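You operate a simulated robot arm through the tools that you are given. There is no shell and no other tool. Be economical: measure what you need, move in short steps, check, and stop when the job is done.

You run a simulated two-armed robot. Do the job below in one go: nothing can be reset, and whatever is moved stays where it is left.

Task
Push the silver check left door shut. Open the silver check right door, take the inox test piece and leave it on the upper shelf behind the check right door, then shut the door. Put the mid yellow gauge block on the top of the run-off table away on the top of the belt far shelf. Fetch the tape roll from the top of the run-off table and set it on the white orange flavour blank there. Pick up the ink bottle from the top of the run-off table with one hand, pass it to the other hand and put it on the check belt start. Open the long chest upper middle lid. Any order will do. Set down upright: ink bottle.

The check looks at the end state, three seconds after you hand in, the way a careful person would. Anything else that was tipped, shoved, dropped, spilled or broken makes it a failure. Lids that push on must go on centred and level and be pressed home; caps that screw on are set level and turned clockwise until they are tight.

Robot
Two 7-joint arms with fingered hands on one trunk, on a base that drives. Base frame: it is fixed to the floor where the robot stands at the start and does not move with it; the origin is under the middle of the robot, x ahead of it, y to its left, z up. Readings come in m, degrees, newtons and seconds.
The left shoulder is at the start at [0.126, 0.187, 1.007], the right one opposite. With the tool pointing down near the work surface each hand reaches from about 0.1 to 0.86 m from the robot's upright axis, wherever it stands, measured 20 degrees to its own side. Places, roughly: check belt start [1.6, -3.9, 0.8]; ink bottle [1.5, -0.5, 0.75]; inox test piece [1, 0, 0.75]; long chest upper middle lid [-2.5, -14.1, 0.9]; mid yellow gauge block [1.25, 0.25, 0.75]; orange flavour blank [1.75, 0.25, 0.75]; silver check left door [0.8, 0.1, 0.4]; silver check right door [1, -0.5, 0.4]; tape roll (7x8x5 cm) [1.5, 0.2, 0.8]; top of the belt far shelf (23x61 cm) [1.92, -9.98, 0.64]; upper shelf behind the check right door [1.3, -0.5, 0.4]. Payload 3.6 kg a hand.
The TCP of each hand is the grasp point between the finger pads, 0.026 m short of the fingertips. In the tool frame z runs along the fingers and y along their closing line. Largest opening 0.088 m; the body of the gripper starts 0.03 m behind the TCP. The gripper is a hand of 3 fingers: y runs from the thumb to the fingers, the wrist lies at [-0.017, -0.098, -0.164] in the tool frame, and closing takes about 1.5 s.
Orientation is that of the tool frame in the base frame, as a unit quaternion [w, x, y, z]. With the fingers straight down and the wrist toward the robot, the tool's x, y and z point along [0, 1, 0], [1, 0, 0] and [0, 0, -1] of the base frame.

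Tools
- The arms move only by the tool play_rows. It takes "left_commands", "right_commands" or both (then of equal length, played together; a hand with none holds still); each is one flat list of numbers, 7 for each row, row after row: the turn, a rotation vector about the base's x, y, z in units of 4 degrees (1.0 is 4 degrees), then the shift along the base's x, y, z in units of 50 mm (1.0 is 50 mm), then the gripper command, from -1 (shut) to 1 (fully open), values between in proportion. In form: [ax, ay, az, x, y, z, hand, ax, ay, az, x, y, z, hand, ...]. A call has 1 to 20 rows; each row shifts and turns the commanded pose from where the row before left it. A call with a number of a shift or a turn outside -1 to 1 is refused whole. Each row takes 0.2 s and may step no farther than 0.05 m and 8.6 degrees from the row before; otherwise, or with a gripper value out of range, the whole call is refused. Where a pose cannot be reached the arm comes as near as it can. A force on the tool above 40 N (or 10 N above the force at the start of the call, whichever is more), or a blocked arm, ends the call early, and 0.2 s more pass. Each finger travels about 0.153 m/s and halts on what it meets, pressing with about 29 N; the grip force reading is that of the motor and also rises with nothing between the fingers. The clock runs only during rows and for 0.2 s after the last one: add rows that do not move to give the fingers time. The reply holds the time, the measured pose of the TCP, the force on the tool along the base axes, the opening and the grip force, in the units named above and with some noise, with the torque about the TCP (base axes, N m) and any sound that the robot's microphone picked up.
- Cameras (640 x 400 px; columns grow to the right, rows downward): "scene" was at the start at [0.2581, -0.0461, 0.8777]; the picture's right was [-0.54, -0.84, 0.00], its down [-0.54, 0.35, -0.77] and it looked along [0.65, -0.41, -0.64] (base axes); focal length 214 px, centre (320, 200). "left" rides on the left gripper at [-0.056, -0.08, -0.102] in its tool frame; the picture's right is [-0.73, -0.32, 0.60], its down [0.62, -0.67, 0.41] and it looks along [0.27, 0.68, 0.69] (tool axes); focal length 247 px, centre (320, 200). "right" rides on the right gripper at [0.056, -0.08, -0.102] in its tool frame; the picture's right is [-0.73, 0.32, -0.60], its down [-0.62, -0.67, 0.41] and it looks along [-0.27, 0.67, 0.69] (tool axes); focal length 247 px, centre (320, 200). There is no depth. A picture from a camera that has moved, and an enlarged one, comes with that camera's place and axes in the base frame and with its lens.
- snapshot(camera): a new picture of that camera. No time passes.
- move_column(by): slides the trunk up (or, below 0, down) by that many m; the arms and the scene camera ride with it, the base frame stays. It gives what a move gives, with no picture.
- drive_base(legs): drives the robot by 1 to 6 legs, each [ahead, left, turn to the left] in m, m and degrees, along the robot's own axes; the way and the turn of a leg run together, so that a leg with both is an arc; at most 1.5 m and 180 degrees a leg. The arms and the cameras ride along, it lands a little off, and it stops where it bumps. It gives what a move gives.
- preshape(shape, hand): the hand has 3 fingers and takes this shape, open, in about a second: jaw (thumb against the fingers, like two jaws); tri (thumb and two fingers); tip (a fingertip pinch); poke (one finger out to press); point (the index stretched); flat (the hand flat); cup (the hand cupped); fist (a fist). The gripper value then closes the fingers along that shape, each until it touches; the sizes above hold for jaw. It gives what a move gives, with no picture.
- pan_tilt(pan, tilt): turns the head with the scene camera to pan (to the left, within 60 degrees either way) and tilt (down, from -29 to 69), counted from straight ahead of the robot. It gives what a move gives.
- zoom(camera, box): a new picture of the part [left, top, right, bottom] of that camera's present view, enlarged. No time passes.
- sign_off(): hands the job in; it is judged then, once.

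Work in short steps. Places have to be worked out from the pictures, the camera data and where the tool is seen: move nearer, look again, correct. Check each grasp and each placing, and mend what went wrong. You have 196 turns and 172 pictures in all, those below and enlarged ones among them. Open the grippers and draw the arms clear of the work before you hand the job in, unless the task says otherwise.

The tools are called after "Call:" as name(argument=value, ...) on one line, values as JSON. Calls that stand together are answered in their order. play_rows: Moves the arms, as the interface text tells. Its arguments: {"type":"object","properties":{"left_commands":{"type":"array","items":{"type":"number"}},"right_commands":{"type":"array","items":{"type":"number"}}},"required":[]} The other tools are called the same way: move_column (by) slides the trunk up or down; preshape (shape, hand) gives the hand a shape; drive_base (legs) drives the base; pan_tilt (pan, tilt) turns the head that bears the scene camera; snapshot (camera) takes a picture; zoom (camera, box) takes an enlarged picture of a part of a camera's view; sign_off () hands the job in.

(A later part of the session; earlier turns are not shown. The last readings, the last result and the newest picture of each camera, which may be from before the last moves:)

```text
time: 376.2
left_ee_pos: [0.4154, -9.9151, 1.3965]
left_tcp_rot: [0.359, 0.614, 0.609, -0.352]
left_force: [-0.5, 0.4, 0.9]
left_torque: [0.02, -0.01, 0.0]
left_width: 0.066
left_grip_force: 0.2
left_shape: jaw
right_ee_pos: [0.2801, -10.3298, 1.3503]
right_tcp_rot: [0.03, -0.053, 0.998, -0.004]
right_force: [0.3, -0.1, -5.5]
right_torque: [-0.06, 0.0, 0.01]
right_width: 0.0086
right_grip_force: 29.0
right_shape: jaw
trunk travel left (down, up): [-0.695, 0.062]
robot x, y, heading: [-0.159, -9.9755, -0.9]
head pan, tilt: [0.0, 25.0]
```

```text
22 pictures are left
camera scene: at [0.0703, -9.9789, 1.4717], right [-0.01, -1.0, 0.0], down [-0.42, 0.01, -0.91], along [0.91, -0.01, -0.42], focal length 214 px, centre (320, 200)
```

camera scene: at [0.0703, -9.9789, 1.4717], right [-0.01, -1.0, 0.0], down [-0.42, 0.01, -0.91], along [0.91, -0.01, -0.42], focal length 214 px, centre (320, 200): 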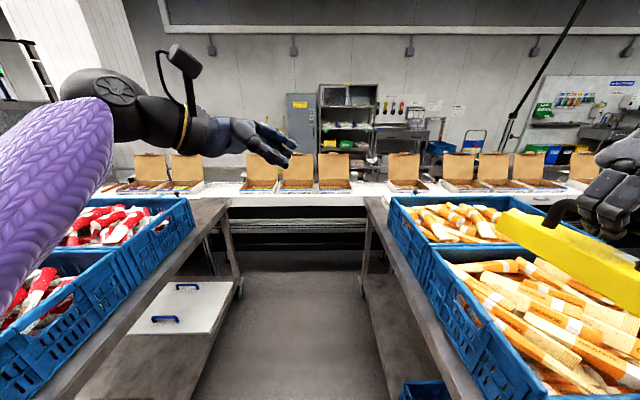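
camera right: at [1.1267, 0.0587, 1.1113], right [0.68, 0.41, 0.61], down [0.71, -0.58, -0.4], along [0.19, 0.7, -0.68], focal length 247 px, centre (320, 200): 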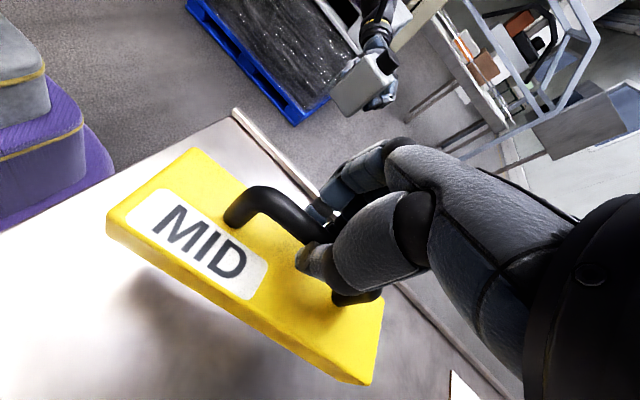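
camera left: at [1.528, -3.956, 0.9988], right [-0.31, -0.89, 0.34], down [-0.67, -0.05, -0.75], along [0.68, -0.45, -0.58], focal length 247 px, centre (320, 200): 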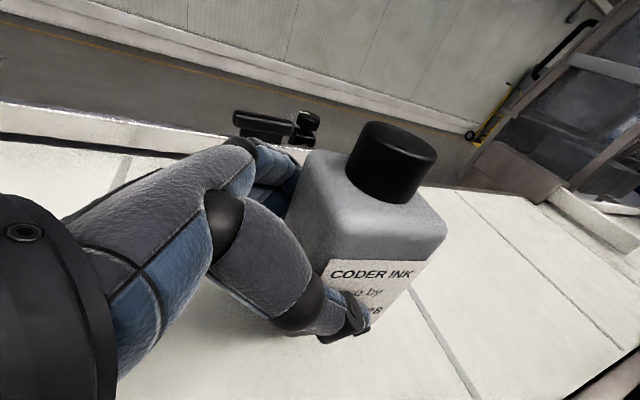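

Call:
zoom(camera="scene", box=[210, 160, 410, 280])

```text
3.20 times, centred on (310, 220) of scene
camera zoom: at [0.0703, -9.9789, 1.4717], right [-0.01, -1.0, 0.0], down [-0.42, 0.01, -0.91], along [0.91, -0.01, -0.42], focal length 686 px, centre (352, 136)
```

zoom: 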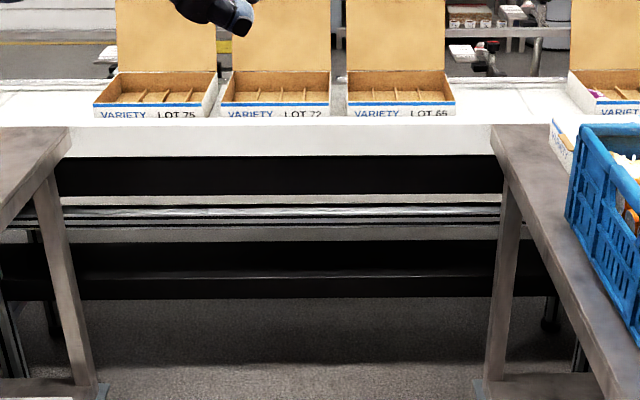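

I need parallax to tell whether the white band is the shelf. I drive 0.6 m into the lane and look again.

Call:
drive_base(legs=[[0.6, 0, 0.9]])

Call:
pan_tilt(pan=0, tilt=35)

Call:
snapshot(camera="scene")

```text
time: 379.7
left_ee_pos: [1.0239, -9.9084, 1.3957]
left_tcp_rot: [0.362, 0.608, 0.615, -0.348]
left_force: [0.5, -0.6, -0.5]
left_torque: [-0.04, -0.01, -0.01]
left_width: 0.0657
left_grip_force: 0.1
left_shape: jaw
right_ee_pos: [0.8966, -10.3239, 1.3506]
right_tcp_rot: [0.03, -0.064, 0.998, -0.003]
right_force: [0.0, -0.1, -4.6]
right_torque: [-0.03, -0.04, 0.01]
right_width: 0.0084
right_grip_force: 29.2
right_shape: jaw
trunk travel left (down, up): [-0.695, 0.062]
robot x, y, heading: [0.4567, -9.9786, 0.4]
head pan, tilt: [0.0, 25.0]
```

```text
time: 380.4
left_ee_pos: [1.024, -9.9078, 1.3953]
left_tcp_rot: [0.362, 0.608, 0.615, -0.347]
left_force: [-0.1, 0.4, -0.4]
left_torque: [0.0, -0.02, 0.04]
left_width: 0.0659
left_grip_force: 0.0
left_shape: jaw
right_ee_pos: [0.897, -10.3238, 1.3508]
right_tcp_rot: [0.029, -0.063, 0.998, -0.003]
right_force: [-0.5, 0.6, -4.5]
right_torque: [-0.03, -0.01, 0.02]
right_width: 0.0088
right_grip_force: 28.5
right_shape: jaw
trunk travel left (down, up): [-0.695, 0.062]
robot x, y, heading: [0.4565, -9.9769, 0.2]
head pan, tilt: [0.0, 35.0]
```

```text
20 pictures are left
camera scene: at [0.6758, -9.9778, 1.4559], right [0.0, -1.0, 0.0], down [-0.57, 0.0, -0.82], along [0.82, 0.0, -0.57], focal length 214 px, centre (320, 200)
```

scene: 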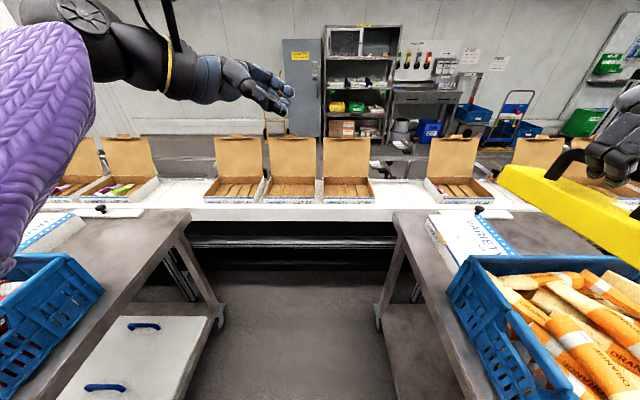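

Parallax shows the belt top at x≈1.58–1.86, z≈0.80; so the far shelf (x≈1.92, z≈0.64) is behind the belt. I zoom into the gap to confirm.

Call:
zoom(camera="scene", box=[200, 120, 500, 220])

```text
2.13 times, centred on (350, 170) of scene
camera zoom: at [0.6758, -9.9778, 1.4559], right [0.0, -1.0, 0.0], down [-0.57, 0.0, -0.82], along [0.82, 0.0, -0.57], focal length 458 px, centre (256, 264)
```

zoom: 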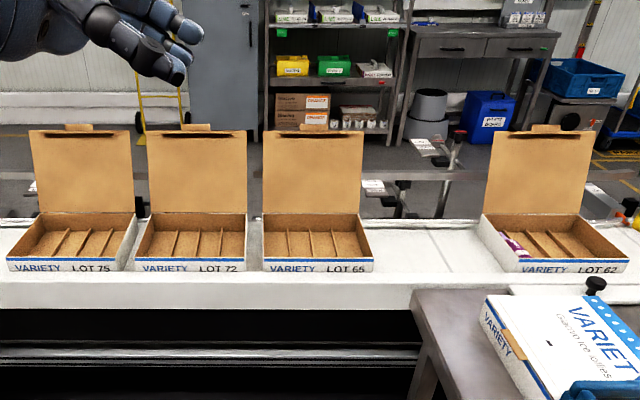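

The shelf must be on the belt's far side (mirroring a near one), so I go around the belt's far end: back out of the lane and drive down the aisle.

Call:
drive_base(legs=[[-1.5, 0, 0], [-0.1, 0, 0], [0, 0, -90], [1.4, 0, 0], [0.6, 0, 0]])

Call:
pan_tilt(pan=40, tilt=20)

Call:
snapshot(camera="scene")

```text
time: 401.8
left_ee_pos: [-1.0031, -12.5491, 1.395]
left_tcp_rot: [0.015, 0.865, 0.013, -0.502]
left_force: [0.1, 0.2, -0.5]
left_torque: [0.0, 0.05, -0.01]
left_width: 0.0661
left_grip_force: 0.1
left_shape: jaw
right_ee_pos: [-1.4216, -12.4302, 1.3501]
right_tcp_rot: [0.019, 0.653, 0.756, -0.023]
right_force: [0.0, 0.1, -4.6]
right_torque: [0.04, 0.04, 0.03]
right_width: 0.0087
right_grip_force: 28.5
right_shape: jaw
trunk travel left (down, up): [-0.695, 0.062]
robot x, y, heading: [-1.0858, -11.9815, -88.6]
head pan, tilt: [0.0, 35.0]
```

```text
time: 402.9
left_ee_pos: [-1.0028, -12.5495, 1.3962]
left_tcp_rot: [0.015, 0.865, 0.013, -0.501]
left_force: [-0.5, 0.4, -0.9]
left_torque: [0.02, 0.01, -0.01]
left_width: 0.0659
left_grip_force: 0.1
left_shape: jaw
right_ee_pos: [-1.4213, -12.4293, 1.3511]
right_tcp_rot: [0.019, 0.653, 0.757, -0.023]
right_force: [-0.6, 0.6, -5.0]
right_torque: [0.0, 0.05, -0.01]
right_width: 0.0086
right_grip_force: 29.0
right_shape: jaw
trunk travel left (down, up): [-0.695, 0.062]
robot x, y, heading: [-1.0861, -11.9831, -88.3]
head pan, tilt: [40.0, 20.0]
```

```text
18 pictures are left
camera scene: at [-1.0196, -12.1831, 1.4797], right [-0.75, -0.66, 0.0], down [-0.23, 0.26, -0.94], along [0.62, -0.71, -0.34], focal length 214 px, centre (320, 200)
```

scene: 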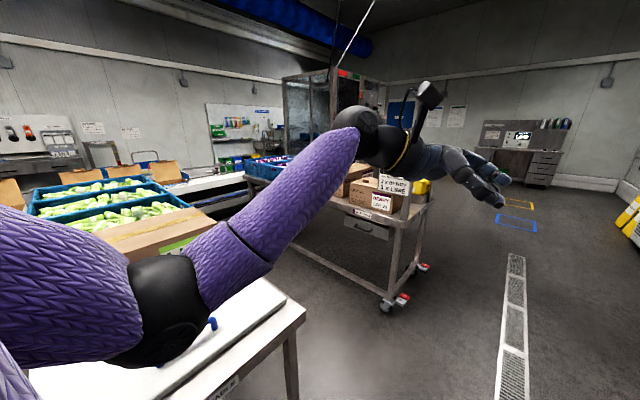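

Another cart ends at y≈-13.6. I drive on to y≈-14.8 and look left for a passage.

Call:
drive_base(legs=[[1.45, 0, 0], [1.35, 0, 0]])

Call:
pan_tilt(pan=60, tilt=18)

Call:
snapshot(camera="scene")

```text
time: 416.3
left_ee_pos: [-0.9636, -15.3215, 1.3971]
left_tcp_rot: [0.014, 0.865, 0.012, -0.502]
left_force: [-0.8, -0.1, 0.6]
left_torque: [-0.01, 0.03, 0.01]
left_width: 0.0658
left_grip_force: 0.1
left_shape: jaw
right_ee_pos: [-1.3812, -15.1996, 1.3493]
right_tcp_rot: [0.018, 0.655, 0.755, -0.023]
right_force: [0.1, -0.2, -5.0]
right_torque: [0.0, 0.02, 0.02]
right_width: 0.0086
right_grip_force: 28.6
right_shape: jaw
trunk travel left (down, up): [-0.695, 0.062]
robot x, y, heading: [-1.0428, -14.7528, -88.9]
head pan, tilt: [40.0, 20.0]
```

```text
time: 417.1
left_ee_pos: [-0.9628, -15.321, 1.3968]
left_tcp_rot: [0.013, 0.864, 0.011, -0.503]
left_force: [0.4, -0.6, -0.2]
left_torque: [0.02, 0.04, 0.0]
left_width: 0.0654
left_grip_force: 0.1
left_shape: jaw
right_ee_pos: [-1.3825, -15.2009, 1.3512]
right_tcp_rot: [0.017, 0.656, 0.754, -0.023]
right_force: [-0.5, -0.7, -4.6]
right_torque: [0.04, 0.04, 0.02]
right_width: 0.0086
right_grip_force: 28.7
right_shape: jaw
trunk travel left (down, up): [-0.695, 0.062]
robot x, y, heading: [-1.0446, -14.7541, -88.8]
head pan, tilt: [60.0, 18.0]
```

```text
17 pictures are left
camera scene: at [-0.9583, -14.9298, 1.483], right [-0.48, -0.88, 0.0], down [-0.27, 0.15, -0.95], along [0.83, -0.46, -0.31], focal length 214 px, centre (320, 200)
```

scene: 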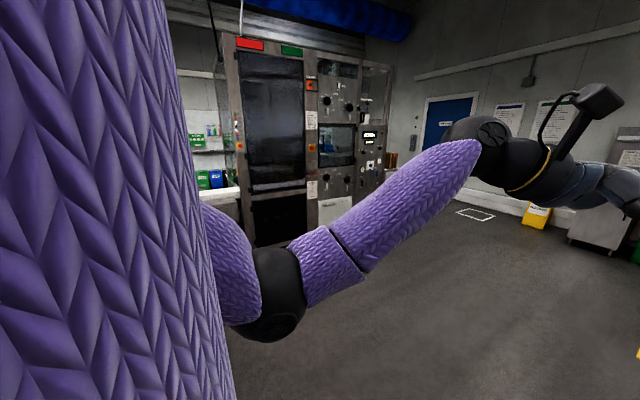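

A big machine closes the belt's end, so the way to the far side is longer. The long chest is right here, so I do the lid first: turn to face it.

Call:
drive_base(legs=[[-0.6, 0, 0], [0, 0, -90]])

Call:
pan_tilt(pan=0, tilt=35)

Call:
snapshot(camera="scene")

```text
time: 424.4
left_ee_pos: [-1.6221, -14.207, 1.3968]
left_tcp_rot: [0.355, -0.604, 0.619, 0.356]
left_force: [0.7, 0.1, 0.4]
left_torque: [0.0, -0.02, 0.0]
left_width: 0.0656
left_grip_force: 0.2
left_shape: jaw
right_ee_pos: [-1.481, -13.795, 1.3492]
right_tcp_rot: [-0.003, 0.999, 0.046, -0.029]
right_force: [-0.5, -0.4, -4.5]
right_torque: [0.03, -0.03, -0.02]
right_width: 0.0082
right_grip_force: 28.9
right_shape: jaw
trunk travel left (down, up): [-0.695, 0.062]
robot x, y, heading: [-1.053, -14.1551, 178.2]
head pan, tilt: [60.0, 18.0]
```

```text
time: 425.7
left_ee_pos: [-1.622, -14.2068, 1.3961]
left_tcp_rot: [0.354, -0.605, 0.618, 0.356]
left_force: [0.5, -0.3, -0.4]
left_torque: [0.0, 0.02, 0.02]
left_width: 0.0659
left_grip_force: 0.0
left_shape: jaw
right_ee_pos: [-1.4819, -13.7938, 1.3505]
right_tcp_rot: [-0.005, 0.999, 0.046, -0.029]
right_force: [0.5, -0.7, -5.3]
right_torque: [0.01, -0.02, 0.02]
right_width: 0.0087
right_grip_force: 28.8
right_shape: jaw
trunk travel left (down, up): [-0.695, 0.062]
robot x, y, heading: [-1.0515, -14.1555, 178.3]
head pan, tilt: [0.0, 35.0]
```

```text
16 pictures are left
camera scene: at [-1.2703, -14.1486, 1.4559], right [0.03, 1.0, 0.0], down [0.57, -0.02, -0.82], along [-0.82, 0.02, -0.57], focal length 214 px, centre (320, 200)
```

scene: 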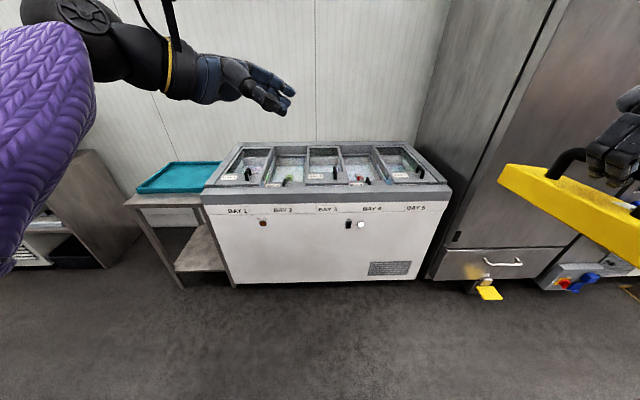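

Call:
zoom(camera="scene", box=[190, 130, 460, 290])

```text
2.37 times, centred on (325, 210) of scene
camera zoom: at [-1.2703, -14.1486, 1.4559], right [0.03, 1.0, 0.0], down [0.57, -0.02, -0.82], along [-0.82, 0.02, -0.57], focal length 508 px, centre (308, 176)
```

zoom: 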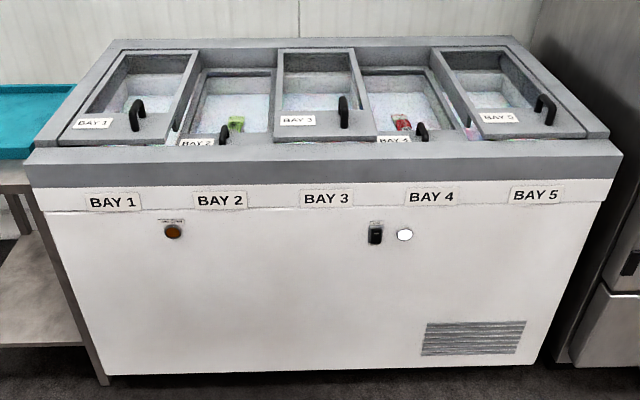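

The chest has sliding lids: bays 1, 3, 5 on the upper track. The upper middle lid is BAY 3, handle near (-2.30, -14.04, 0.94). I close the left hand, drive up and lower, to push that handle to the right with the fingertips.

Call:
play_rows(left_commands=[0, 0, 0, 0, 0, -0.8, -1, 0, 0, 0, 0, 0, -0.8, -1, 0, 0, 0, 0, 0, -0.8, -1, 0, 0, 0, 0, 0, -0.8, -1, 0, 0, 0, 0, 0, -0.8, -1])

Call:
drive_base(legs=[[0.64, 0, 1.7]])

Call:
move_column(by=-0.2)

Call:
pan_tilt(pan=0, tilt=50)

Call:
snapshot(camera="scene")

```text
time: 426.9
left_ee_pos: [-1.6215, -14.2072, 1.1957]
left_tcp_rot: [0.354, -0.605, 0.618, 0.356]
left_force: [0.7, -0.9, -0.1]
left_torque: [0.0, 0.01, 0.03]
left_width: 0.0
left_grip_force: 28.6
left_shape: jaw
right_ee_pos: [-1.4816, -13.7947, 1.3516]
right_tcp_rot: [-0.004, 0.998, 0.046, -0.029]
right_force: [-0.3, -0.5, -5.6]
right_torque: [0.02, -0.01, 0.02]
right_width: 0.0086
right_grip_force: 28.8
right_shape: jaw
trunk travel left (down, up): [-0.695, 0.062]
robot x, y, heading: [-1.0529, -14.1567, 178.5]
head pan, tilt: [0.0, 35.0]
```

```text
time: 430.5
left_ee_pos: [-2.2558, -14.2012, 1.196]
left_tcp_rot: [0.352, -0.609, 0.614, 0.359]
left_force: [-0.1, -0.2, 0.9]
left_torque: [0.01, 0.02, 0.0]
left_width: 0.0
left_grip_force: 29.1
left_shape: jaw
right_ee_pos: [-2.1217, -13.7863, 1.3504]
right_tcp_rot: [-0.004, 0.998, 0.052, -0.029]
right_force: [0.2, -0.8, -4.1]
right_torque: [0.04, -0.04, -0.04]
right_width: 0.0084
right_grip_force: 28.7
right_shape: jaw
trunk travel left (down, up): [-0.695, 0.062]
robot x, y, heading: [-1.6865, -14.1398, 179.4]
head pan, tilt: [0.0, 35.0]
```

```text
time: 432.6
left_ee_pos: [-2.2556, -14.2, 0.9963]
left_tcp_rot: [0.352, -0.609, 0.613, 0.359]
left_force: [0.4, 1.0, 0.4]
left_torque: [-0.02, 0.03, 0.01]
left_width: 0.0001
left_grip_force: 28.1
left_shape: jaw
right_ee_pos: [-2.1217, -13.7855, 1.1511]
right_tcp_rot: [-0.004, 0.998, 0.052, -0.029]
right_force: [0.9, -0.1, -5.5]
right_torque: [0.08, -0.03, 0.0]
right_width: 0.0085
right_grip_force: 29.1
right_shape: jaw
trunk travel left (down, up): [-0.495, 0.262]
robot x, y, heading: [-1.6899, -14.1406, 179.2]
head pan, tilt: [0.0, 35.0]
```

```text
time: 433.4
left_ee_pos: [-2.2571, -14.2002, 0.9967]
left_tcp_rot: [0.352, -0.608, 0.614, 0.359]
left_force: [-0.2, -0.6, 1.0]
left_torque: [0.01, 0.01, -0.01]
left_width: 0.0
left_grip_force: 28.5
left_shape: jaw
right_ee_pos: [-2.1218, -13.7869, 1.1504]
right_tcp_rot: [-0.004, 0.998, 0.051, -0.029]
right_force: [0.3, -0.2, -5.4]
right_torque: [0.03, -0.02, -0.05]
right_width: 0.009
right_grip_force: 29.2
right_shape: jaw
trunk travel left (down, up): [-0.495, 0.262]
robot x, y, heading: [-1.6851, -14.1431, 179.3]
head pan, tilt: [0.0, 50.0]
```

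```text
14 pictures are left
camera scene: at [-1.9001, -14.1373, 1.231], right [0.02, 1.0, 0.0], down [0.77, -0.01, -0.64], along [-0.64, 0.01, -0.77], focal length 214 px, centre (320, 200)
```

scene: 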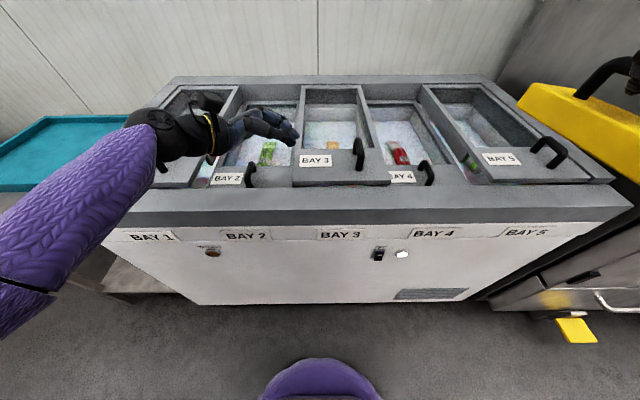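

Handle 3 resolves to (-2.289, -14.045, 0.927). I bring the fingertips to its height and push gently to the right.

Call:
play_rows(left_commands=[0, 0, 0, -0.32, 0, -0.5, -1, 0, 0, 0, -0.32, 0, -0.58, -1, 0, 0, 0, 0, 0.5, 0, -1, 0, 0, 0, 0, 0.5, 0, -1, 0, 0, 0, 0, 0.4, 0, -1, 0, 0, 0, 0, 0.3, 0, -1, 0, 0, 0, 0, 0.3, 0, -1, 0, 0, 0, 0, 0.3, 0, -1, 0, 0, 0, 0, 0.3, 0, -1, 0, 0, 0, 0, 0.3, 0, -1, 0, 0, 0, 0, 0.3, 0, -1])

Call:
snapshot(camera="scene")

```text
time: 435.8
left_ee_pos: [-2.2802, -14.0539, 0.9484]
left_tcp_rot: [0.352, -0.609, 0.614, 0.358]
left_force: [0.2, 0.9, 0.2]
left_torque: [-0.01, 0.04, -0.01]
left_width: 0.0001
left_grip_force: 28.9
left_shape: jaw
left hand out of reach, approached as far as the arm can: row 9, 10, 11
right_ee_pos: [-2.1214, -13.785, 1.1503]
right_tcp_rot: [-0.004, 0.998, 0.052, -0.029]
right_force: [0.3, 0.0, -5.0]
right_torque: [0.05, -0.04, 0.01]
right_width: 0.0084
right_grip_force: 28.8
right_shape: jaw
trunk travel left (down, up): [-0.495, 0.262]
robot x, y, heading: [-1.687, -14.1413, 179.3]
head pan, tilt: [0.0, 50.0]
```

```text
13 pictures are left
camera scene: at [-1.8997, -14.1371, 1.2311], right [0.02, 1.0, 0.0], down [0.77, -0.01, -0.64], along [-0.64, 0.01, -0.77], focal length 214 px, centre (320, 200)
```

scene: 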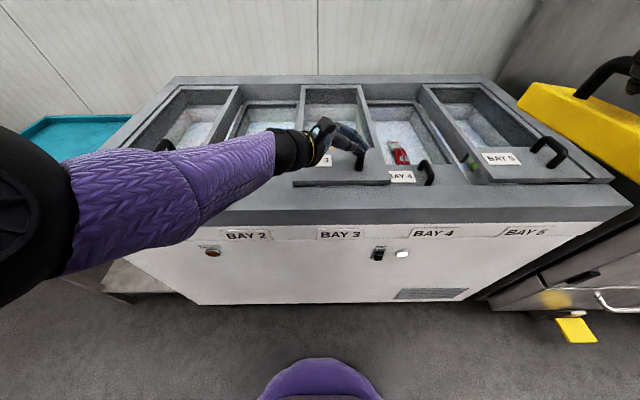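

Fingers are at the handle; now I strafe the base right to push the lid.

Call:
drive_base(legs=[[0, -0.15, 0]])

Call:
snapshot(camera="scene")

```text
time: 437.2
left_ee_pos: [-2.2789, -13.9023, 0.9493]
left_tcp_rot: [0.352, -0.609, 0.614, 0.359]
left_force: [0.6, 0.4, 0.6]
left_torque: [0.01, 0.01, 0.04]
left_width: 0.0
left_grip_force: 29.0
left_shape: jaw
right_ee_pos: [-2.1194, -13.6322, 1.1489]
right_tcp_rot: [-0.004, 0.998, 0.053, -0.029]
right_force: [0.2, 0.7, -4.9]
right_torque: [0.03, -0.05, 0.01]
right_width: 0.0088
right_grip_force: 29.2
right_shape: jaw
trunk travel left (down, up): [-0.495, 0.262]
robot x, y, heading: [-1.6859, -13.9917, 179.1]
head pan, tilt: [0.0, 50.0]
```

```text
12 pictures are left
camera scene: at [-1.8977, -13.9829, 1.231], right [0.01, 1.0, 0.0], down [0.77, -0.01, -0.64], along [-0.64, 0.01, -0.77], focal length 214 px, centre (320, 200)
```

scene: 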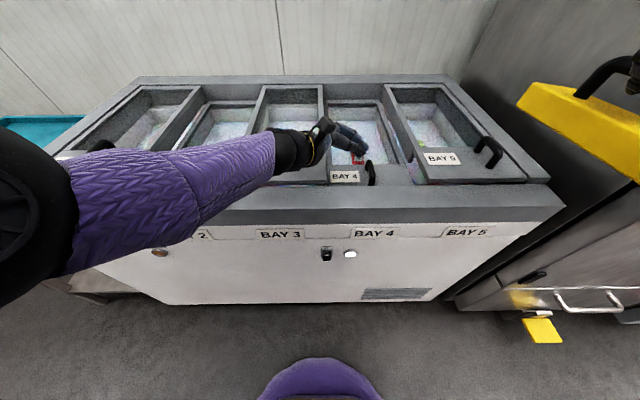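

The fingers slid over the handle's top without moving the lid. I lift, go back to its left, lower ~2.5 cm further and push again.

Call:
play_rows(left_commands=[0, 0, 0, 0, 0, 0.6, -1, 0, 0, 0, 0, 0, 0.6, -1])

Call:
drive_base(legs=[[0, 0.2, 0]])

Call:
play_rows(left_commands=[0, 0, 0, -0.1, 0, -0.6, -1, 0, 0, 0, -0.1, 0, -0.6, -1, 0, 0, 0, 0, 0, -0.25, -1, 0, 0, 0, 0, 0, -0.25, -1])

Call:
drive_base(legs=[[0, -0.12, 0]])

Call:
snapshot(camera="scene")

```text
time: 437.8
left_ee_pos: [-2.283, -13.9061, 1.0123]
left_tcp_rot: [0.345, -0.611, 0.614, 0.362]
left_force: [0.7, -0.6, -0.3]
left_torque: [0.02, 0.02, 0.0]
left_width: 0.0
left_grip_force: 29.2
left_shape: jaw
right_ee_pos: [-2.1214, -13.6333, 1.1496]
right_tcp_rot: [-0.004, 0.998, 0.053, -0.029]
right_force: [0.4, 0.8, -4.6]
right_torque: [0.02, -0.01, 0.02]
right_width: 0.0087
right_grip_force: 28.6
right_shape: jaw
trunk travel left (down, up): [-0.495, 0.262]
robot x, y, heading: [-1.6862, -13.9883, 179.3]
head pan, tilt: [0.0, 50.0]
```

```text
time: 439.4
left_ee_pos: [-2.2843, -14.1098, 1.0088]
left_tcp_rot: [0.347, -0.61, 0.615, 0.359]
left_force: [0.6, -0.5, 0.1]
left_torque: [0.01, 0.02, 0.02]
left_width: 0.0
left_grip_force: 29.1
left_shape: jaw
right_ee_pos: [-2.122, -13.8365, 1.1495]
right_tcp_rot: [-0.005, 0.998, 0.053, -0.029]
right_force: [0.1, -1.2, -5.4]
right_torque: [0.03, 0.0, 0.0]
right_width: 0.0085
right_grip_force: 29.3
right_shape: jaw
trunk travel left (down, up): [-0.495, 0.262]
robot x, y, heading: [-1.6902, -14.1905, 179.1]
head pan, tilt: [0.0, 50.0]
```

```text
time: 440.4
left_ee_pos: [-2.2928, -14.1083, 0.9576]
left_tcp_rot: [0.347, -0.61, 0.615, 0.359]
left_force: [0.3, -0.1, -0.9]
left_torque: [-0.01, -0.01, -0.02]
left_width: 0.0
left_grip_force: 29.5
left_shape: jaw
left hand out of reach, approached as far as the arm can: row 2, 3, 4
right_ee_pos: [-2.1223, -13.8361, 1.1514]
right_tcp_rot: [-0.005, 0.998, 0.052, -0.029]
right_force: [-0.7, 0.4, -5.1]
right_torque: [0.05, 0.01, 0.0]
right_width: 0.0085
right_grip_force: 28.8
right_shape: jaw
trunk travel left (down, up): [-0.495, 0.262]
robot x, y, heading: [-1.6872, -14.1921, 178.9]
head pan, tilt: [0.0, 50.0]
```

```text
time: 441.6
left_ee_pos: [-2.2897, -13.9879, 0.9576]
left_tcp_rot: [0.346, -0.61, 0.616, 0.358]
left_force: [1.1, 1.2, -0.9]
left_torque: [-0.02, 0.01, 0.01]
left_width: 0.0
left_grip_force: 28.7
left_shape: jaw
right_ee_pos: [-2.1195, -13.714, 1.15]
right_tcp_rot: [-0.003, 0.998, 0.053, -0.03]
right_force: [0.4, -0.2, -5.5]
right_torque: [0.04, 0.0, -0.02]
right_width: 0.0086
right_grip_force: 29.1
right_shape: jaw
trunk travel left (down, up): [-0.495, 0.262]
robot x, y, heading: [-1.6876, -14.0734, 178.9]
head pan, tilt: [0.0, 50.0]
```

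```text
11 pictures are left
camera scene: at [-1.8989, -14.0649, 1.231], right [0.02, 1.0, 0.0], down [0.77, -0.01, -0.64], along [-0.64, 0.01, -0.77], focal length 214 px, centre (320, 200)
```

scene: 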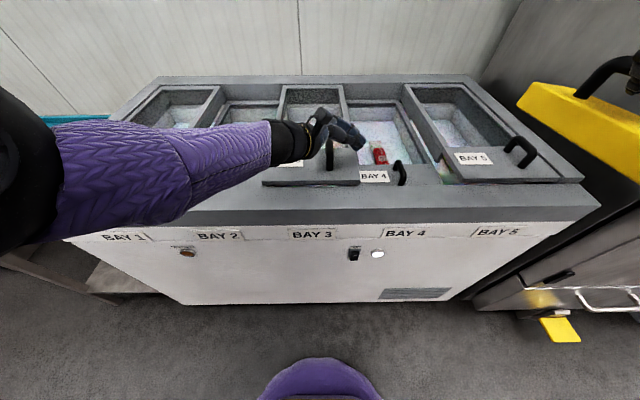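

The arm couldn't get lower there. I go back left of the handle, and lower by the trunk instead.

Call:
play_rows(left_commands=[0, 0, 0, 0.1, 0, 0.5, -1, 0, 0, 0, 0, 0, 0.4, -1])

Call:
drive_base(legs=[[0, 0.13, 0.5]])

Call:
move_column(by=-0.075)

```text
time: 442.2
left_ee_pos: [-2.2857, -13.9873, 1.0019]
left_tcp_rot: [0.346, -0.611, 0.615, 0.359]
left_force: [1.5, 0.9, 0.9]
left_torque: [0.01, 0.01, 0.02]
left_width: 0.0002
left_grip_force: 28.6
left_shape: jaw
right_ee_pos: [-2.1203, -13.7164, 1.1491]
right_tcp_rot: [-0.004, 0.998, 0.053, -0.028]
right_force: [0.3, -0.2, -5.6]
right_torque: [0.04, 0.0, -0.01]
right_width: 0.0087
right_grip_force: 29.8
right_shape: jaw
trunk travel left (down, up): [-0.495, 0.262]
robot x, y, heading: [-1.688, -14.0718, 178.8]
head pan, tilt: [0.0, 50.0]
```

```text
time: 443.5
left_ee_pos: [-2.2891, -14.1265, 1.002]
left_tcp_rot: [0.347, -0.612, 0.613, 0.36]
left_force: [0.2, -0.1, -0.3]
left_torque: [0.01, -0.02, -0.02]
left_width: 0.0
left_grip_force: 29.0
left_shape: jaw
right_ee_pos: [-2.1247, -13.852, 1.1506]
right_tcp_rot: [-0.005, 0.998, 0.056, -0.029]
right_force: [0.1, -0.2, -4.4]
right_torque: [0.06, -0.02, 0.0]
right_width: 0.0088
right_grip_force: 28.9
right_shape: jaw
trunk travel left (down, up): [-0.495, 0.262]
robot x, y, heading: [-1.6892, -14.2011, 179.4]
head pan, tilt: [0.0, 50.0]
```

```text
time: 444.7
left_ee_pos: [-2.2885, -14.1254, 0.9282]
left_tcp_rot: [-0.345, 0.613, -0.612, -0.361]
left_force: [-1.3, 0.9, -0.4]
left_torque: [0.04, -0.03, 0.03]
left_width: 0.0
left_grip_force: 29.1
left_shape: jaw
right_ee_pos: [-2.1236, -13.8498, 1.077]
right_tcp_rot: [-0.004, 0.998, 0.056, -0.03]
right_force: [-0.3, -0.9, -5.5]
right_torque: [0.06, -0.05, -0.02]
right_width: 0.0086
right_grip_force: 29.5
right_shape: jaw
trunk travel left (down, up): [-0.42, 0.337]
robot x, y, heading: [-1.6895, -14.2066, 179.3]
head pan, tilt: [0.0, 50.0]
```

Now at 0.928 with no contact below. I push right by strafing.

Call:
drive_base(legs=[[0, -0.16, 0]])

Call:
snapshot(camera="scene")

```text
time: 446.1
left_ee_pos: [-2.2861, -13.9641, 0.9281]
left_tcp_rot: [0.345, -0.613, 0.613, 0.36]
left_force: [-0.3, 0.0, -0.7]
left_torque: [-0.01, 0.0, 0.04]
left_width: 0.0002
left_grip_force: 28.7
left_shape: jaw
right_ee_pos: [-2.1239, -13.6906, 1.0746]
right_tcp_rot: [-0.003, 0.998, 0.056, -0.029]
right_force: [0.1, -0.5, -5.2]
right_torque: [0.02, 0.02, -0.01]
right_width: 0.0084
right_grip_force: 28.7
right_shape: jaw
trunk travel left (down, up): [-0.42, 0.337]
robot x, y, heading: [-1.6863, -14.0413, 179.6]
head pan, tilt: [0.0, 50.0]
```

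```text
10 pictures are left
camera scene: at [-1.9051, -14.0392, 1.1525], right [0.01, 1.0, 0.0], down [0.77, -0.01, -0.64], along [-0.64, 0.0, -0.77], focal length 214 px, centre (320, 200)
```

scene: 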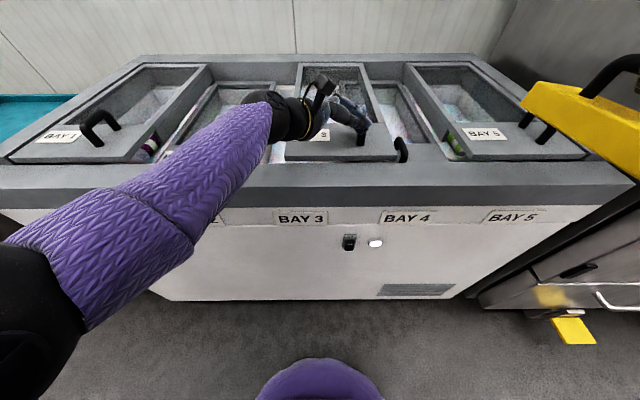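

The lid slides. I push on until it meets the next upper lid.

Call:
drive_base(legs=[[0, -0.16, 0]])

Call:
snapshot(camera="scene")

```text
time: 447.5
left_ee_pos: [-2.2836, -13.8058, 0.9271]
left_tcp_rot: [0.345, -0.612, 0.614, 0.359]
left_force: [3.2, -4.6, 1.7]
left_torque: [-0.06, -0.03, 0.05]
left_width: 0.0002
left_grip_force: 28.9
left_shape: jaw
right_ee_pos: [-2.1197, -13.5321, 1.0759]
right_tcp_rot: [-0.004, 0.998, 0.055, -0.029]
right_force: [-0.3, 0.2, -5.6]
right_torque: [0.04, -0.02, 0.0]
right_width: 0.0085
right_grip_force: 29.2
right_shape: jaw
trunk travel left (down, up): [-0.42, 0.337]
robot x, y, heading: [-1.6844, -13.8839, 179.3]
head pan, tilt: [0.0, 50.0]
```

```text
9 pictures are left
camera scene: at [-1.9025, -13.8818, 1.1527], right [0.01, 1.0, 0.0], down [0.77, -0.01, -0.64], along [-0.64, 0.01, -0.77], focal length 214 px, centre (320, 200)
```

scene: 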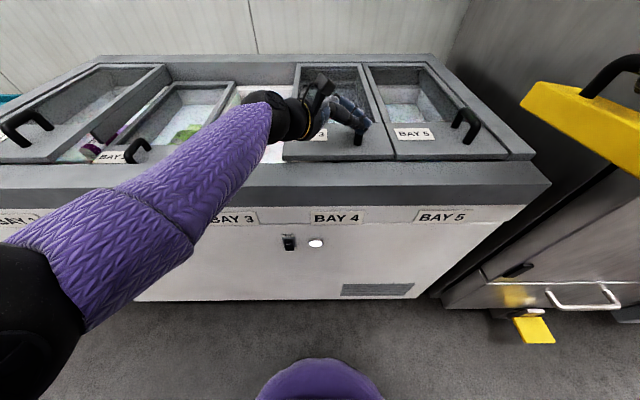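

BAY 3's lid now lies over bay 4; the bay is open. I raise the trunk, back away, and head round the machine's end (y≈-18.5) toward the belt's far side.

Call:
move_column(by=0.35)

Call:
drive_base(legs=[[-0.7, 0, 0], [0, 0, 90], [1.5, 0, 0], [1.5, 0, 0], [1.45, 0, 0], [0, 0, 90]])

Call:
pan_tilt(pan=10, tilt=22)

Call:
snapshot(camera="scene")

```text
time: 450.8
left_ee_pos: [-2.2858, -13.8067, 1.264]
left_tcp_rot: [0.347, -0.611, 0.614, 0.36]
left_force: [0.0, -0.9, 0.0]
left_torque: [-0.01, 0.0, 0.02]
left_width: 0.0
left_grip_force: 28.8
left_shape: jaw
right_ee_pos: [-2.1204, -13.5316, 1.4124]
right_tcp_rot: [-0.005, 0.998, 0.054, -0.029]
right_force: [0.9, 1.1, -5.4]
right_torque: [0.05, -0.02, 0.04]
right_width: 0.0086
right_grip_force: 29.0
right_shape: jaw
right hand out of reach, approached as far as the arm can: row 1
trunk travel left (down, up): [-0.757, 0.0]
robot x, y, heading: [-1.685, -13.8817, 179.4]
head pan, tilt: [0.0, 50.0]
```

```text
time: 483.1
left_ee_pos: [-0.3198, -18.3864, 1.2647]
left_tcp_rot: [0.367, 0.6, 0.625, -0.338]
left_force: [-0.2, -0.4, -0.2]
left_torque: [0.02, -0.01, 0.0]
left_width: 0.0001
left_grip_force: 28.7
left_shape: jaw
right_ee_pos: [-0.4728, -18.6677, 1.4129]
right_tcp_rot: [0.029, -0.077, 0.997, -0.003]
right_force: [0.0, 0.7, -5.5]
right_torque: [-0.05, 0.0, 0.01]
right_width: 0.0084
right_grip_force: 29.3
right_shape: jaw
trunk travel left (down, up): [-0.757, 0.0]
robot x, y, heading: [-0.9261, -18.3347, 2.1]
head pan, tilt: [0.0, 50.0]
```

```text
time: 484.0
left_ee_pos: [-0.3202, -18.3871, 1.2642]
left_tcp_rot: [0.367, 0.6, 0.626, -0.338]
left_force: [0.3, -0.6, -0.4]
left_torque: [-0.01, -0.02, 0.03]
left_width: 0.0
left_grip_force: 28.7
left_shape: jaw
right_ee_pos: [-0.472, -18.6675, 1.4119]
right_tcp_rot: [0.028, -0.077, 0.997, -0.004]
right_force: [0.4, -0.3, -4.4]
right_torque: [-0.04, 0.03, 0.02]
right_width: 0.0084
right_grip_force: 29.2
right_shape: jaw
trunk travel left (down, up): [-0.757, 0.0]
robot x, y, heading: [-0.923, -18.3331, 2.0]
head pan, tilt: [10.0, 22.0]
```

```text
8 pictures are left
camera scene: at [-0.7012, -18.3115, 1.5386], right [0.21, -0.98, 0.0], down [-0.37, -0.08, -0.93], along [0.91, 0.19, -0.38], focal length 214 px, centre (320, 200)
```

scene: 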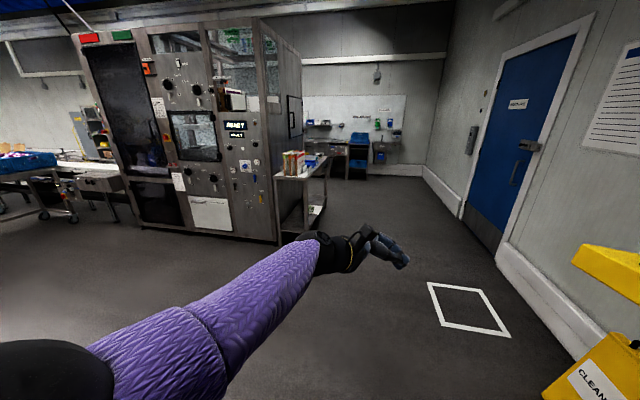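

The corridor at y≈-18.6 is clear up to x≈5. I drive through it and turn left to look north along the belt's far side.

Call:
drive_base(legs=[[0, -0.3, -2], [1.5, 0, 0], [1.5, 0, 0], [1.2, 0, 0], [0, 0, 90]])

Call:
pan_tilt(pan=15, tilt=15)

Call:
snapshot(camera="scene")

```text
time: 509.7
left_ee_pos: [3.3344, -17.9517, 1.2647]
left_tcp_rot: [0.498, -0.017, 0.867, 0.019]
left_force: [-0.5, -1.4, 1.3]
left_torque: [-0.02, 0.03, 0.02]
left_width: 0.0
left_grip_force: 28.8
left_shape: jaw
right_ee_pos: [3.6156, -18.1044, 1.4122]
right_tcp_rot: [-0.023, 0.758, -0.651, -0.018]
right_force: [-0.7, 0.2, -4.3]
right_torque: [-0.03, -0.04, 0.02]
right_width: 0.008
right_grip_force: 29.0
right_shape: jaw
trunk travel left (down, up): [-0.757, 0.0]
robot x, y, heading: [3.2838, -18.5545, 91.6]
head pan, tilt: [10.0, 22.0]
```

```text
time: 510.4
left_ee_pos: [3.3341, -17.9515, 1.265]
left_tcp_rot: [0.499, -0.016, 0.866, 0.019]
left_force: [-0.3, -0.3, -0.3]
left_torque: [0.02, 0.01, 0.0]
left_width: 0.0002
left_grip_force: 29.5
left_shape: jaw
right_ee_pos: [3.6148, -18.1052, 1.4114]
right_tcp_rot: [-0.024, 0.759, -0.651, -0.017]
right_force: [-0.2, 0.8, -4.7]
right_torque: [-0.01, -0.03, -0.02]
right_width: 0.0081
right_grip_force: 29.0
right_shape: jaw
trunk travel left (down, up): [-0.757, 0.0]
robot x, y, heading: [3.2805, -18.5546, 91.8]
head pan, tilt: [15.0, 15.0]
```

```text
7 pictures are left
camera scene: at [3.2514, -18.3341, 1.55], right [0.96, 0.29, 0.0], down [0.07, -0.25, -0.97], along [-0.28, 0.93, -0.26], focal length 214 px, centre (320, 200)
```

scene: 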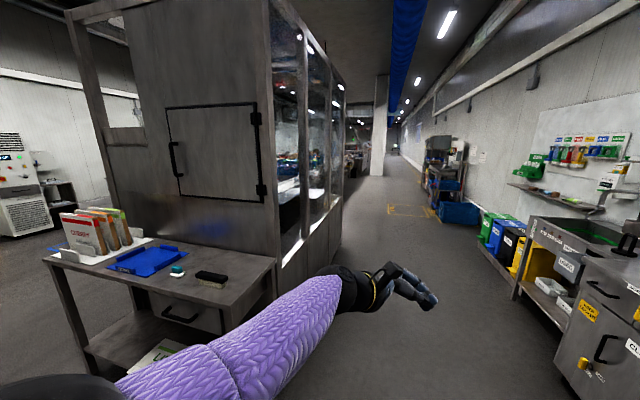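

The lane east of the machine is clear. I drive north to y≈-10.1 and turn to face the belt's far side.

Call:
drive_base(legs=[[1.5, 0, -1.8], [1.5, 0, 0], [1.5, 0, 0], [1.5, 0, 0], [1.5, 0, 0], [0.95, 0, 0]])

Call:
drive_base(legs=[[0, 0, 90]])

Call:
pan_tilt(pan=0, tilt=32)

Call:
snapshot(camera="scene")

```text
time: 550.4
left_ee_pos: [3.5017, -9.5226, 1.2646]
left_tcp_rot: [0.5, 0.006, 0.866, 0.007]
left_force: [-0.5, -0.2, -1.2]
left_torque: [-0.01, 0.03, 0.02]
left_width: 0.0002
left_grip_force: 28.5
left_shape: jaw
right_ee_pos: [3.7731, -9.6913, 1.4121]
right_tcp_rot: [-0.023, 0.741, -0.671, -0.016]
right_force: [0.7, 0.0, -4.7]
right_torque: [0.01, -0.06, 0.02]
right_width: 0.0078
right_grip_force: 28.8
right_shape: jaw
trunk travel left (down, up): [-0.757, 0.0]
robot x, y, heading: [3.4148, -10.1228, 88.9]
head pan, tilt: [15.0, 15.0]
```

```text
time: 554.6
left_ee_pos: [2.8195, -10.0185, 1.2658]
left_tcp_rot: [0.352, -0.599, 0.626, 0.352]
left_force: [1.3, -0.2, -0.4]
left_torque: [-0.01, -0.01, -0.01]
left_width: 0.0
left_grip_force: 29.3
left_shape: jaw
right_ee_pos: [2.9942, -9.7516, 1.4099]
right_tcp_rot: [-0.005, 0.999, 0.036, -0.029]
right_force: [-0.5, -0.2, -4.9]
right_torque: [0.04, -0.03, 0.0]
right_width: 0.0081
right_grip_force: 29.5
right_shape: jaw
trunk travel left (down, up): [-0.757, 0.0]
robot x, y, heading: [3.4127, -10.1205, 177.2]
head pan, tilt: [15.0, 15.0]
```

```text
time: 555.4
left_ee_pos: [2.8181, -10.0184, 1.2645]
left_tcp_rot: [0.355, -0.599, 0.626, 0.351]
left_force: [0.0, -0.6, 0.9]
left_torque: [-0.01, 0.0, 0.01]
left_width: 0.0001
left_grip_force: 29.1
left_shape: jaw
right_ee_pos: [2.9957, -9.7506, 1.4113]
right_tcp_rot: [-0.005, 0.999, 0.036, -0.028]
right_force: [-0.7, 0.0, -5.1]
right_torque: [0.03, -0.01, -0.01]
right_width: 0.0079
right_grip_force: 29.0
right_shape: jaw
trunk travel left (down, up): [-0.757, 0.0]
robot x, y, heading: [3.4129, -10.1213, 177.0]
head pan, tilt: [0.0, 32.0]
```

```text
6 pictures are left
camera scene: at [3.1957, -10.1102, 1.5228], right [0.05, 1.0, 0.0], down [0.53, -0.03, -0.85], along [-0.85, 0.04, -0.53], focal length 214 px, centre (320, 200)
```

scene: 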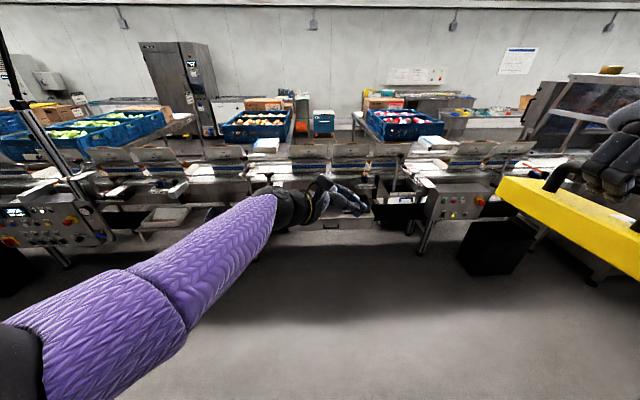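

The shelf should be right behind my left hand. I move the left hand aside and turn the block 90° so its length runs along the shelf.

Call:
play_rows(left_commands=[0, 0, 0, 0, -0.3, 0, -1, 0, 0, 0, 0, -0.3, 0, -1, 0, 0, 0, 0, -0.3, 0, -1, 0, 0, 0, 0, -0.3, 0, -1, 0, 0, 0, 0, -0.3, 0, -1, 0, 0, 0, 0, -0.3, 0, -1, 0, 0, 0, 0, -0.3, 0, -1, 0, 0, 0, 0, -0.3, 0, -1, 0, 0, 0, 0, -0.3, 0, -1, 0, 0, 0, 0, -0.3, 0, -1, 0, 0, 0, 0, -0.3, 0, -1, 0, 0, 0, 0, -0.3, 0, -1, 0, 0, 0, 0, -0.3, 0, -1, 0, 0, 0, 0, -0.3, 0, -1, 0, 0, 0, 0, -0.3, 0, -1, 0, 0, 0, 0, -0.3, 0, -1, 0, 0, 0, 0, -0.3, 0, -1, 0, 0, 0, 0, -0.3, 0, -1, 0, 0, 0, 0, -0.3, 0, -1, 0, 0, 0, 0, -0.3, 0, -1], right_commands=[0, 0, -1, -0.1, 0, -0.1, -1, 0, 0, -1, -0.1, 0, -0.1, -1, 0, 0, -1, -0.1, 0, -0.1, -1, 0, 0, -1, -0.1, 0, -0.1, -1, 0, 0, -1, -0.1, 0, -0.1, -1, 0, 0, -1, -0.1, 0, -0.1, -1, 0, 0, -1, -0.1, 0, -0.1, -1, 0, 0, -1, -0.1, 0, -0.1, -1, 0, 0, -1, -0.1, 0, -0.1, -1, 0, 0, -1, -0.1, 0, -0.1, -1, 0, 0, -1, -0.1, 0, -0.1, -1, 0, 0, -1, -0.1, 0, -0.1, -1, 0, 0, -1, -0.1, 0, -0.1, -1, 0, 0, -1, -0.1, 0, -0.1, -1, 0, 0, -1, -0.1, 0, -0.1, -1, 0, 0, -1, -0.1, 0, -0.1, -1, 0, 0, -1, -0.1, 0, -0.1, -1, 0, 0, -1, -0.1, 0, -0.1, -1, 0, 0, -1, -0.1, 0, -0.1, -1, 0, 0, -1, -0.1, 0, -0.1, -1])

Call:
drive_base(legs=[[0.35, 0, 2.5]])

Call:
pan_tilt(pan=-5, tilt=40)

Call:
snapshot(camera="scene")

```text
time: 559.6
left_ee_pos: [2.8169, -10.3199, 1.264]
left_tcp_rot: [0.354, -0.598, 0.626, 0.353]
left_force: [0.2, -0.1, -0.5]
left_torque: [-0.01, -0.02, -0.02]
left_width: 0.0
left_grip_force: 28.8
left_shape: jaw
right_ee_pos: [2.8924, -9.7523, 1.3107]
right_tcp_rot: [-0.022, 0.787, -0.616, -0.017]
right_force: [-0.1, -0.2, -4.9]
right_torque: [0.01, -0.02, 0.02]
right_width: 0.0079
right_grip_force: 28.9
right_shape: jaw
trunk travel left (down, up): [-0.757, 0.0]
robot x, y, heading: [3.4145, -10.1226, 176.8]
head pan, tilt: [0.0, 32.0]
```

```text
time: 561.8
left_ee_pos: [2.4807, -10.3353, 1.2649]
left_tcp_rot: [0.346, -0.612, 0.613, 0.36]
left_force: [-0.3, -0.6, -0.6]
left_torque: [0.03, -0.03, 0.0]
left_width: 0.0001
left_grip_force: 28.9
left_shape: jaw
right_ee_pos: [2.5311, -9.764, 1.3118]
right_tcp_rot: [-0.021, 0.801, -0.598, -0.019]
right_force: [-0.3, 0.4, -4.6]
right_torque: [0.0, -0.02, -0.03]
right_width: 0.0079
right_grip_force: 29.0
right_shape: jaw
trunk travel left (down, up): [-0.757, 0.0]
robot x, y, heading: [3.0658, -10.1096, 179.8]
head pan, tilt: [0.0, 32.0]
```

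```text
time: 562.5
left_ee_pos: [2.4796, -10.3353, 1.2622]
left_tcp_rot: [-0.345, 0.613, -0.612, -0.36]
left_force: [-0.2, -0.9, -0.7]
left_torque: [0.02, -0.04, -0.01]
left_width: 0.0
left_grip_force: 28.7
left_shape: jaw
right_ee_pos: [2.5307, -9.7642, 1.3103]
right_tcp_rot: [-0.023, 0.801, -0.598, -0.018]
right_force: [0.3, -0.5, -5.0]
right_torque: [-0.02, -0.05, 0.0]
right_width: 0.0077
right_grip_force: 29.5
right_shape: jaw
trunk travel left (down, up): [-0.757, 0.0]
robot x, y, heading: [3.0706, -10.111, 179.3]
head pan, tilt: [-5.0, 40.0]
```

```text
5 pictures are left
camera scene: at [2.8532, -10.1022, 1.5104], right [0.09, 1.0, 0.0], down [0.64, -0.06, -0.77], along [-0.76, 0.07, -0.64], focal length 214 px, centre (320, 200)
```

scene: 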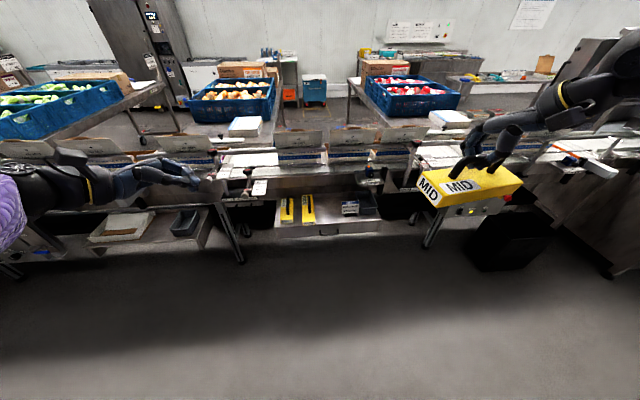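

I can see the shelf, with two yellow gauges and a small box on it. I zoom in to find a free spot.

Call:
zoom(camera="scene", box=[220, 150, 440, 270])

```text
2.91 times, centred on (330, 210) of scene
camera zoom: at [2.8532, -10.1022, 1.5104], right [0.09, 1.0, 0.0], down [0.64, -0.06, -0.77], along [-0.76, 0.07, -0.64], focal length 624 px, centre (291, 171)
```

zoom: 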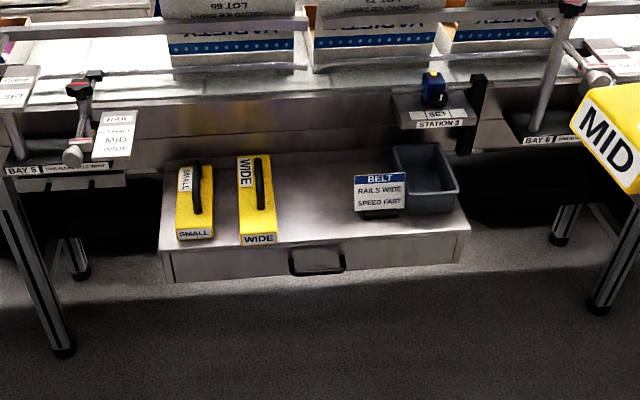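

The free spot lies between WIDE and the BELT sign, at about (1.915, -9.97); the block should lie depthwise like its neighbours. I turn it back, tuck the left arm, and lower the trunk.

Call:
play_rows(left_commands=[0, 0, 0, 0.21, -0.105, 0.105, -1, 0, 0, 0, 0.21, -0.105, 0.105, -1, 0, 0, 0, 0.21, -0.105, 0.105, -1, 0, 0, 0, 0.21, -0.105, 0.105, -1, 0, 0, 0, 0.21, -0.105, 0.105, -1, 0, 0, 0, 0.21, -0.105, 0.105, -1, 0, 0, 0, 0.21, -0.105, 0.105, -1, 0, 0, 0, 0.21, -0.105, 0.105, -1, 0, 0, 0, 0.21, -0.105, 0.105, -1, 0, 0, 0, 0.21, -0.105, 0.105, -1, 0, 0, 0, 0.21, -0.105, 0.105, -1, 0, 0, 0, 0.21, -0.105, 0.105, -1, 0, 0, 0, 0.21, -0.105, 0.105, -1, 0, 0, 0, 0.21, -0.105, 0.105, -1, 0, 0, 0, 0.21, -0.105, 0.105, -1, 0, 0, 0, 0.21, -0.105, 0.105, -1, 0, 0, 0, 0.21, -0.105, 0.105, -1, 0, 0, 0, 0.21, -0.105, 0.105, -1, 0, 0, 0, 0.21, -0.105, 0.105, -1], right_commands=[0, 0, 0.967, -0.063, -0.158, 0, -1, 0, 0, 0.967, -0.063, -0.158, 0, -1, 0, 0, 0.967, -0.063, -0.158, 0, -1, 0, 0, 0.967, -0.063, -0.158, 0, -1, 0, 0, 0.967, -0.063, -0.158, 0, -1, 0, 0, 0.967, -0.063, -0.158, 0, -1, 0, 0, 0.967, -0.063, -0.158, 0, -1, 0, 0, 0.967, -0.063, -0.158, 0, -1, 0, 0, 0.967, -0.063, -0.158, 0, -1, 0, 0, 0.967, -0.063, -0.158, 0, -1, 0, 0, 0.967, -0.063, -0.158, 0, -1, 0, 0, 0.967, -0.063, -0.158, 0, -1, 0, 0, 0.967, -0.063, -0.158, 0, -1, 0, 0, 0.967, -0.063, -0.158, 0, -1, 0, 0, 0.967, -0.063, -0.158, 0, -1, 0, 0, 0.967, -0.063, -0.158, 0, -1, 0, 0, 0.967, -0.063, -0.158, 0, -1, 0, 0, 0.967, -0.063, -0.158, 0, -1, 0, 0, 0.967, -0.063, -0.158, 0, -1])

Call:
move_column(by=-0.4)

```text
time: 566.5
left_ee_pos: [2.6816, -10.4343, 1.3641]
left_tcp_rot: [-0.346, 0.613, -0.612, -0.361]
left_force: [0.6, -0.3, -0.3]
left_torque: [0.02, 0.02, 0.03]
left_width: 0.0
left_grip_force: 28.9
left_shape: jaw
right_ee_pos: [2.4744, -9.917, 1.3105]
right_tcp_rot: [-0.007, 1.0, 0.001, -0.028]
right_force: [0.0, 0.3, -4.4]
right_torque: [0.08, -0.03, 0.04]
right_width: 0.0077
right_grip_force: 28.8
right_shape: jaw
trunk travel left (down, up): [-0.757, 0.0]
robot x, y, heading: [3.0697, -10.1129, 179.3]
head pan, tilt: [-5.0, 40.0]
```

```text
time: 570.4
left_ee_pos: [2.6809, -10.4334, 0.9624]
left_tcp_rot: [-0.346, 0.613, -0.612, -0.36]
left_force: [-0.4, -0.6, 0.3]
left_torque: [-0.01, 0.0, -0.01]
left_width: 0.0002
left_grip_force: 29.0
left_shape: jaw
right_ee_pos: [2.4738, -9.9135, 0.9107]
right_tcp_rot: [-0.006, 1.0, 0.001, -0.028]
right_force: [-0.5, 0.6, -5.8]
right_torque: [0.04, -0.04, -0.01]
right_width: 0.0077
right_grip_force: 29.0
right_shape: jaw
trunk travel left (down, up): [-0.357, 0.4]
robot x, y, heading: [3.071, -10.1119, 179.5]
head pan, tilt: [-5.0, 40.0]
```

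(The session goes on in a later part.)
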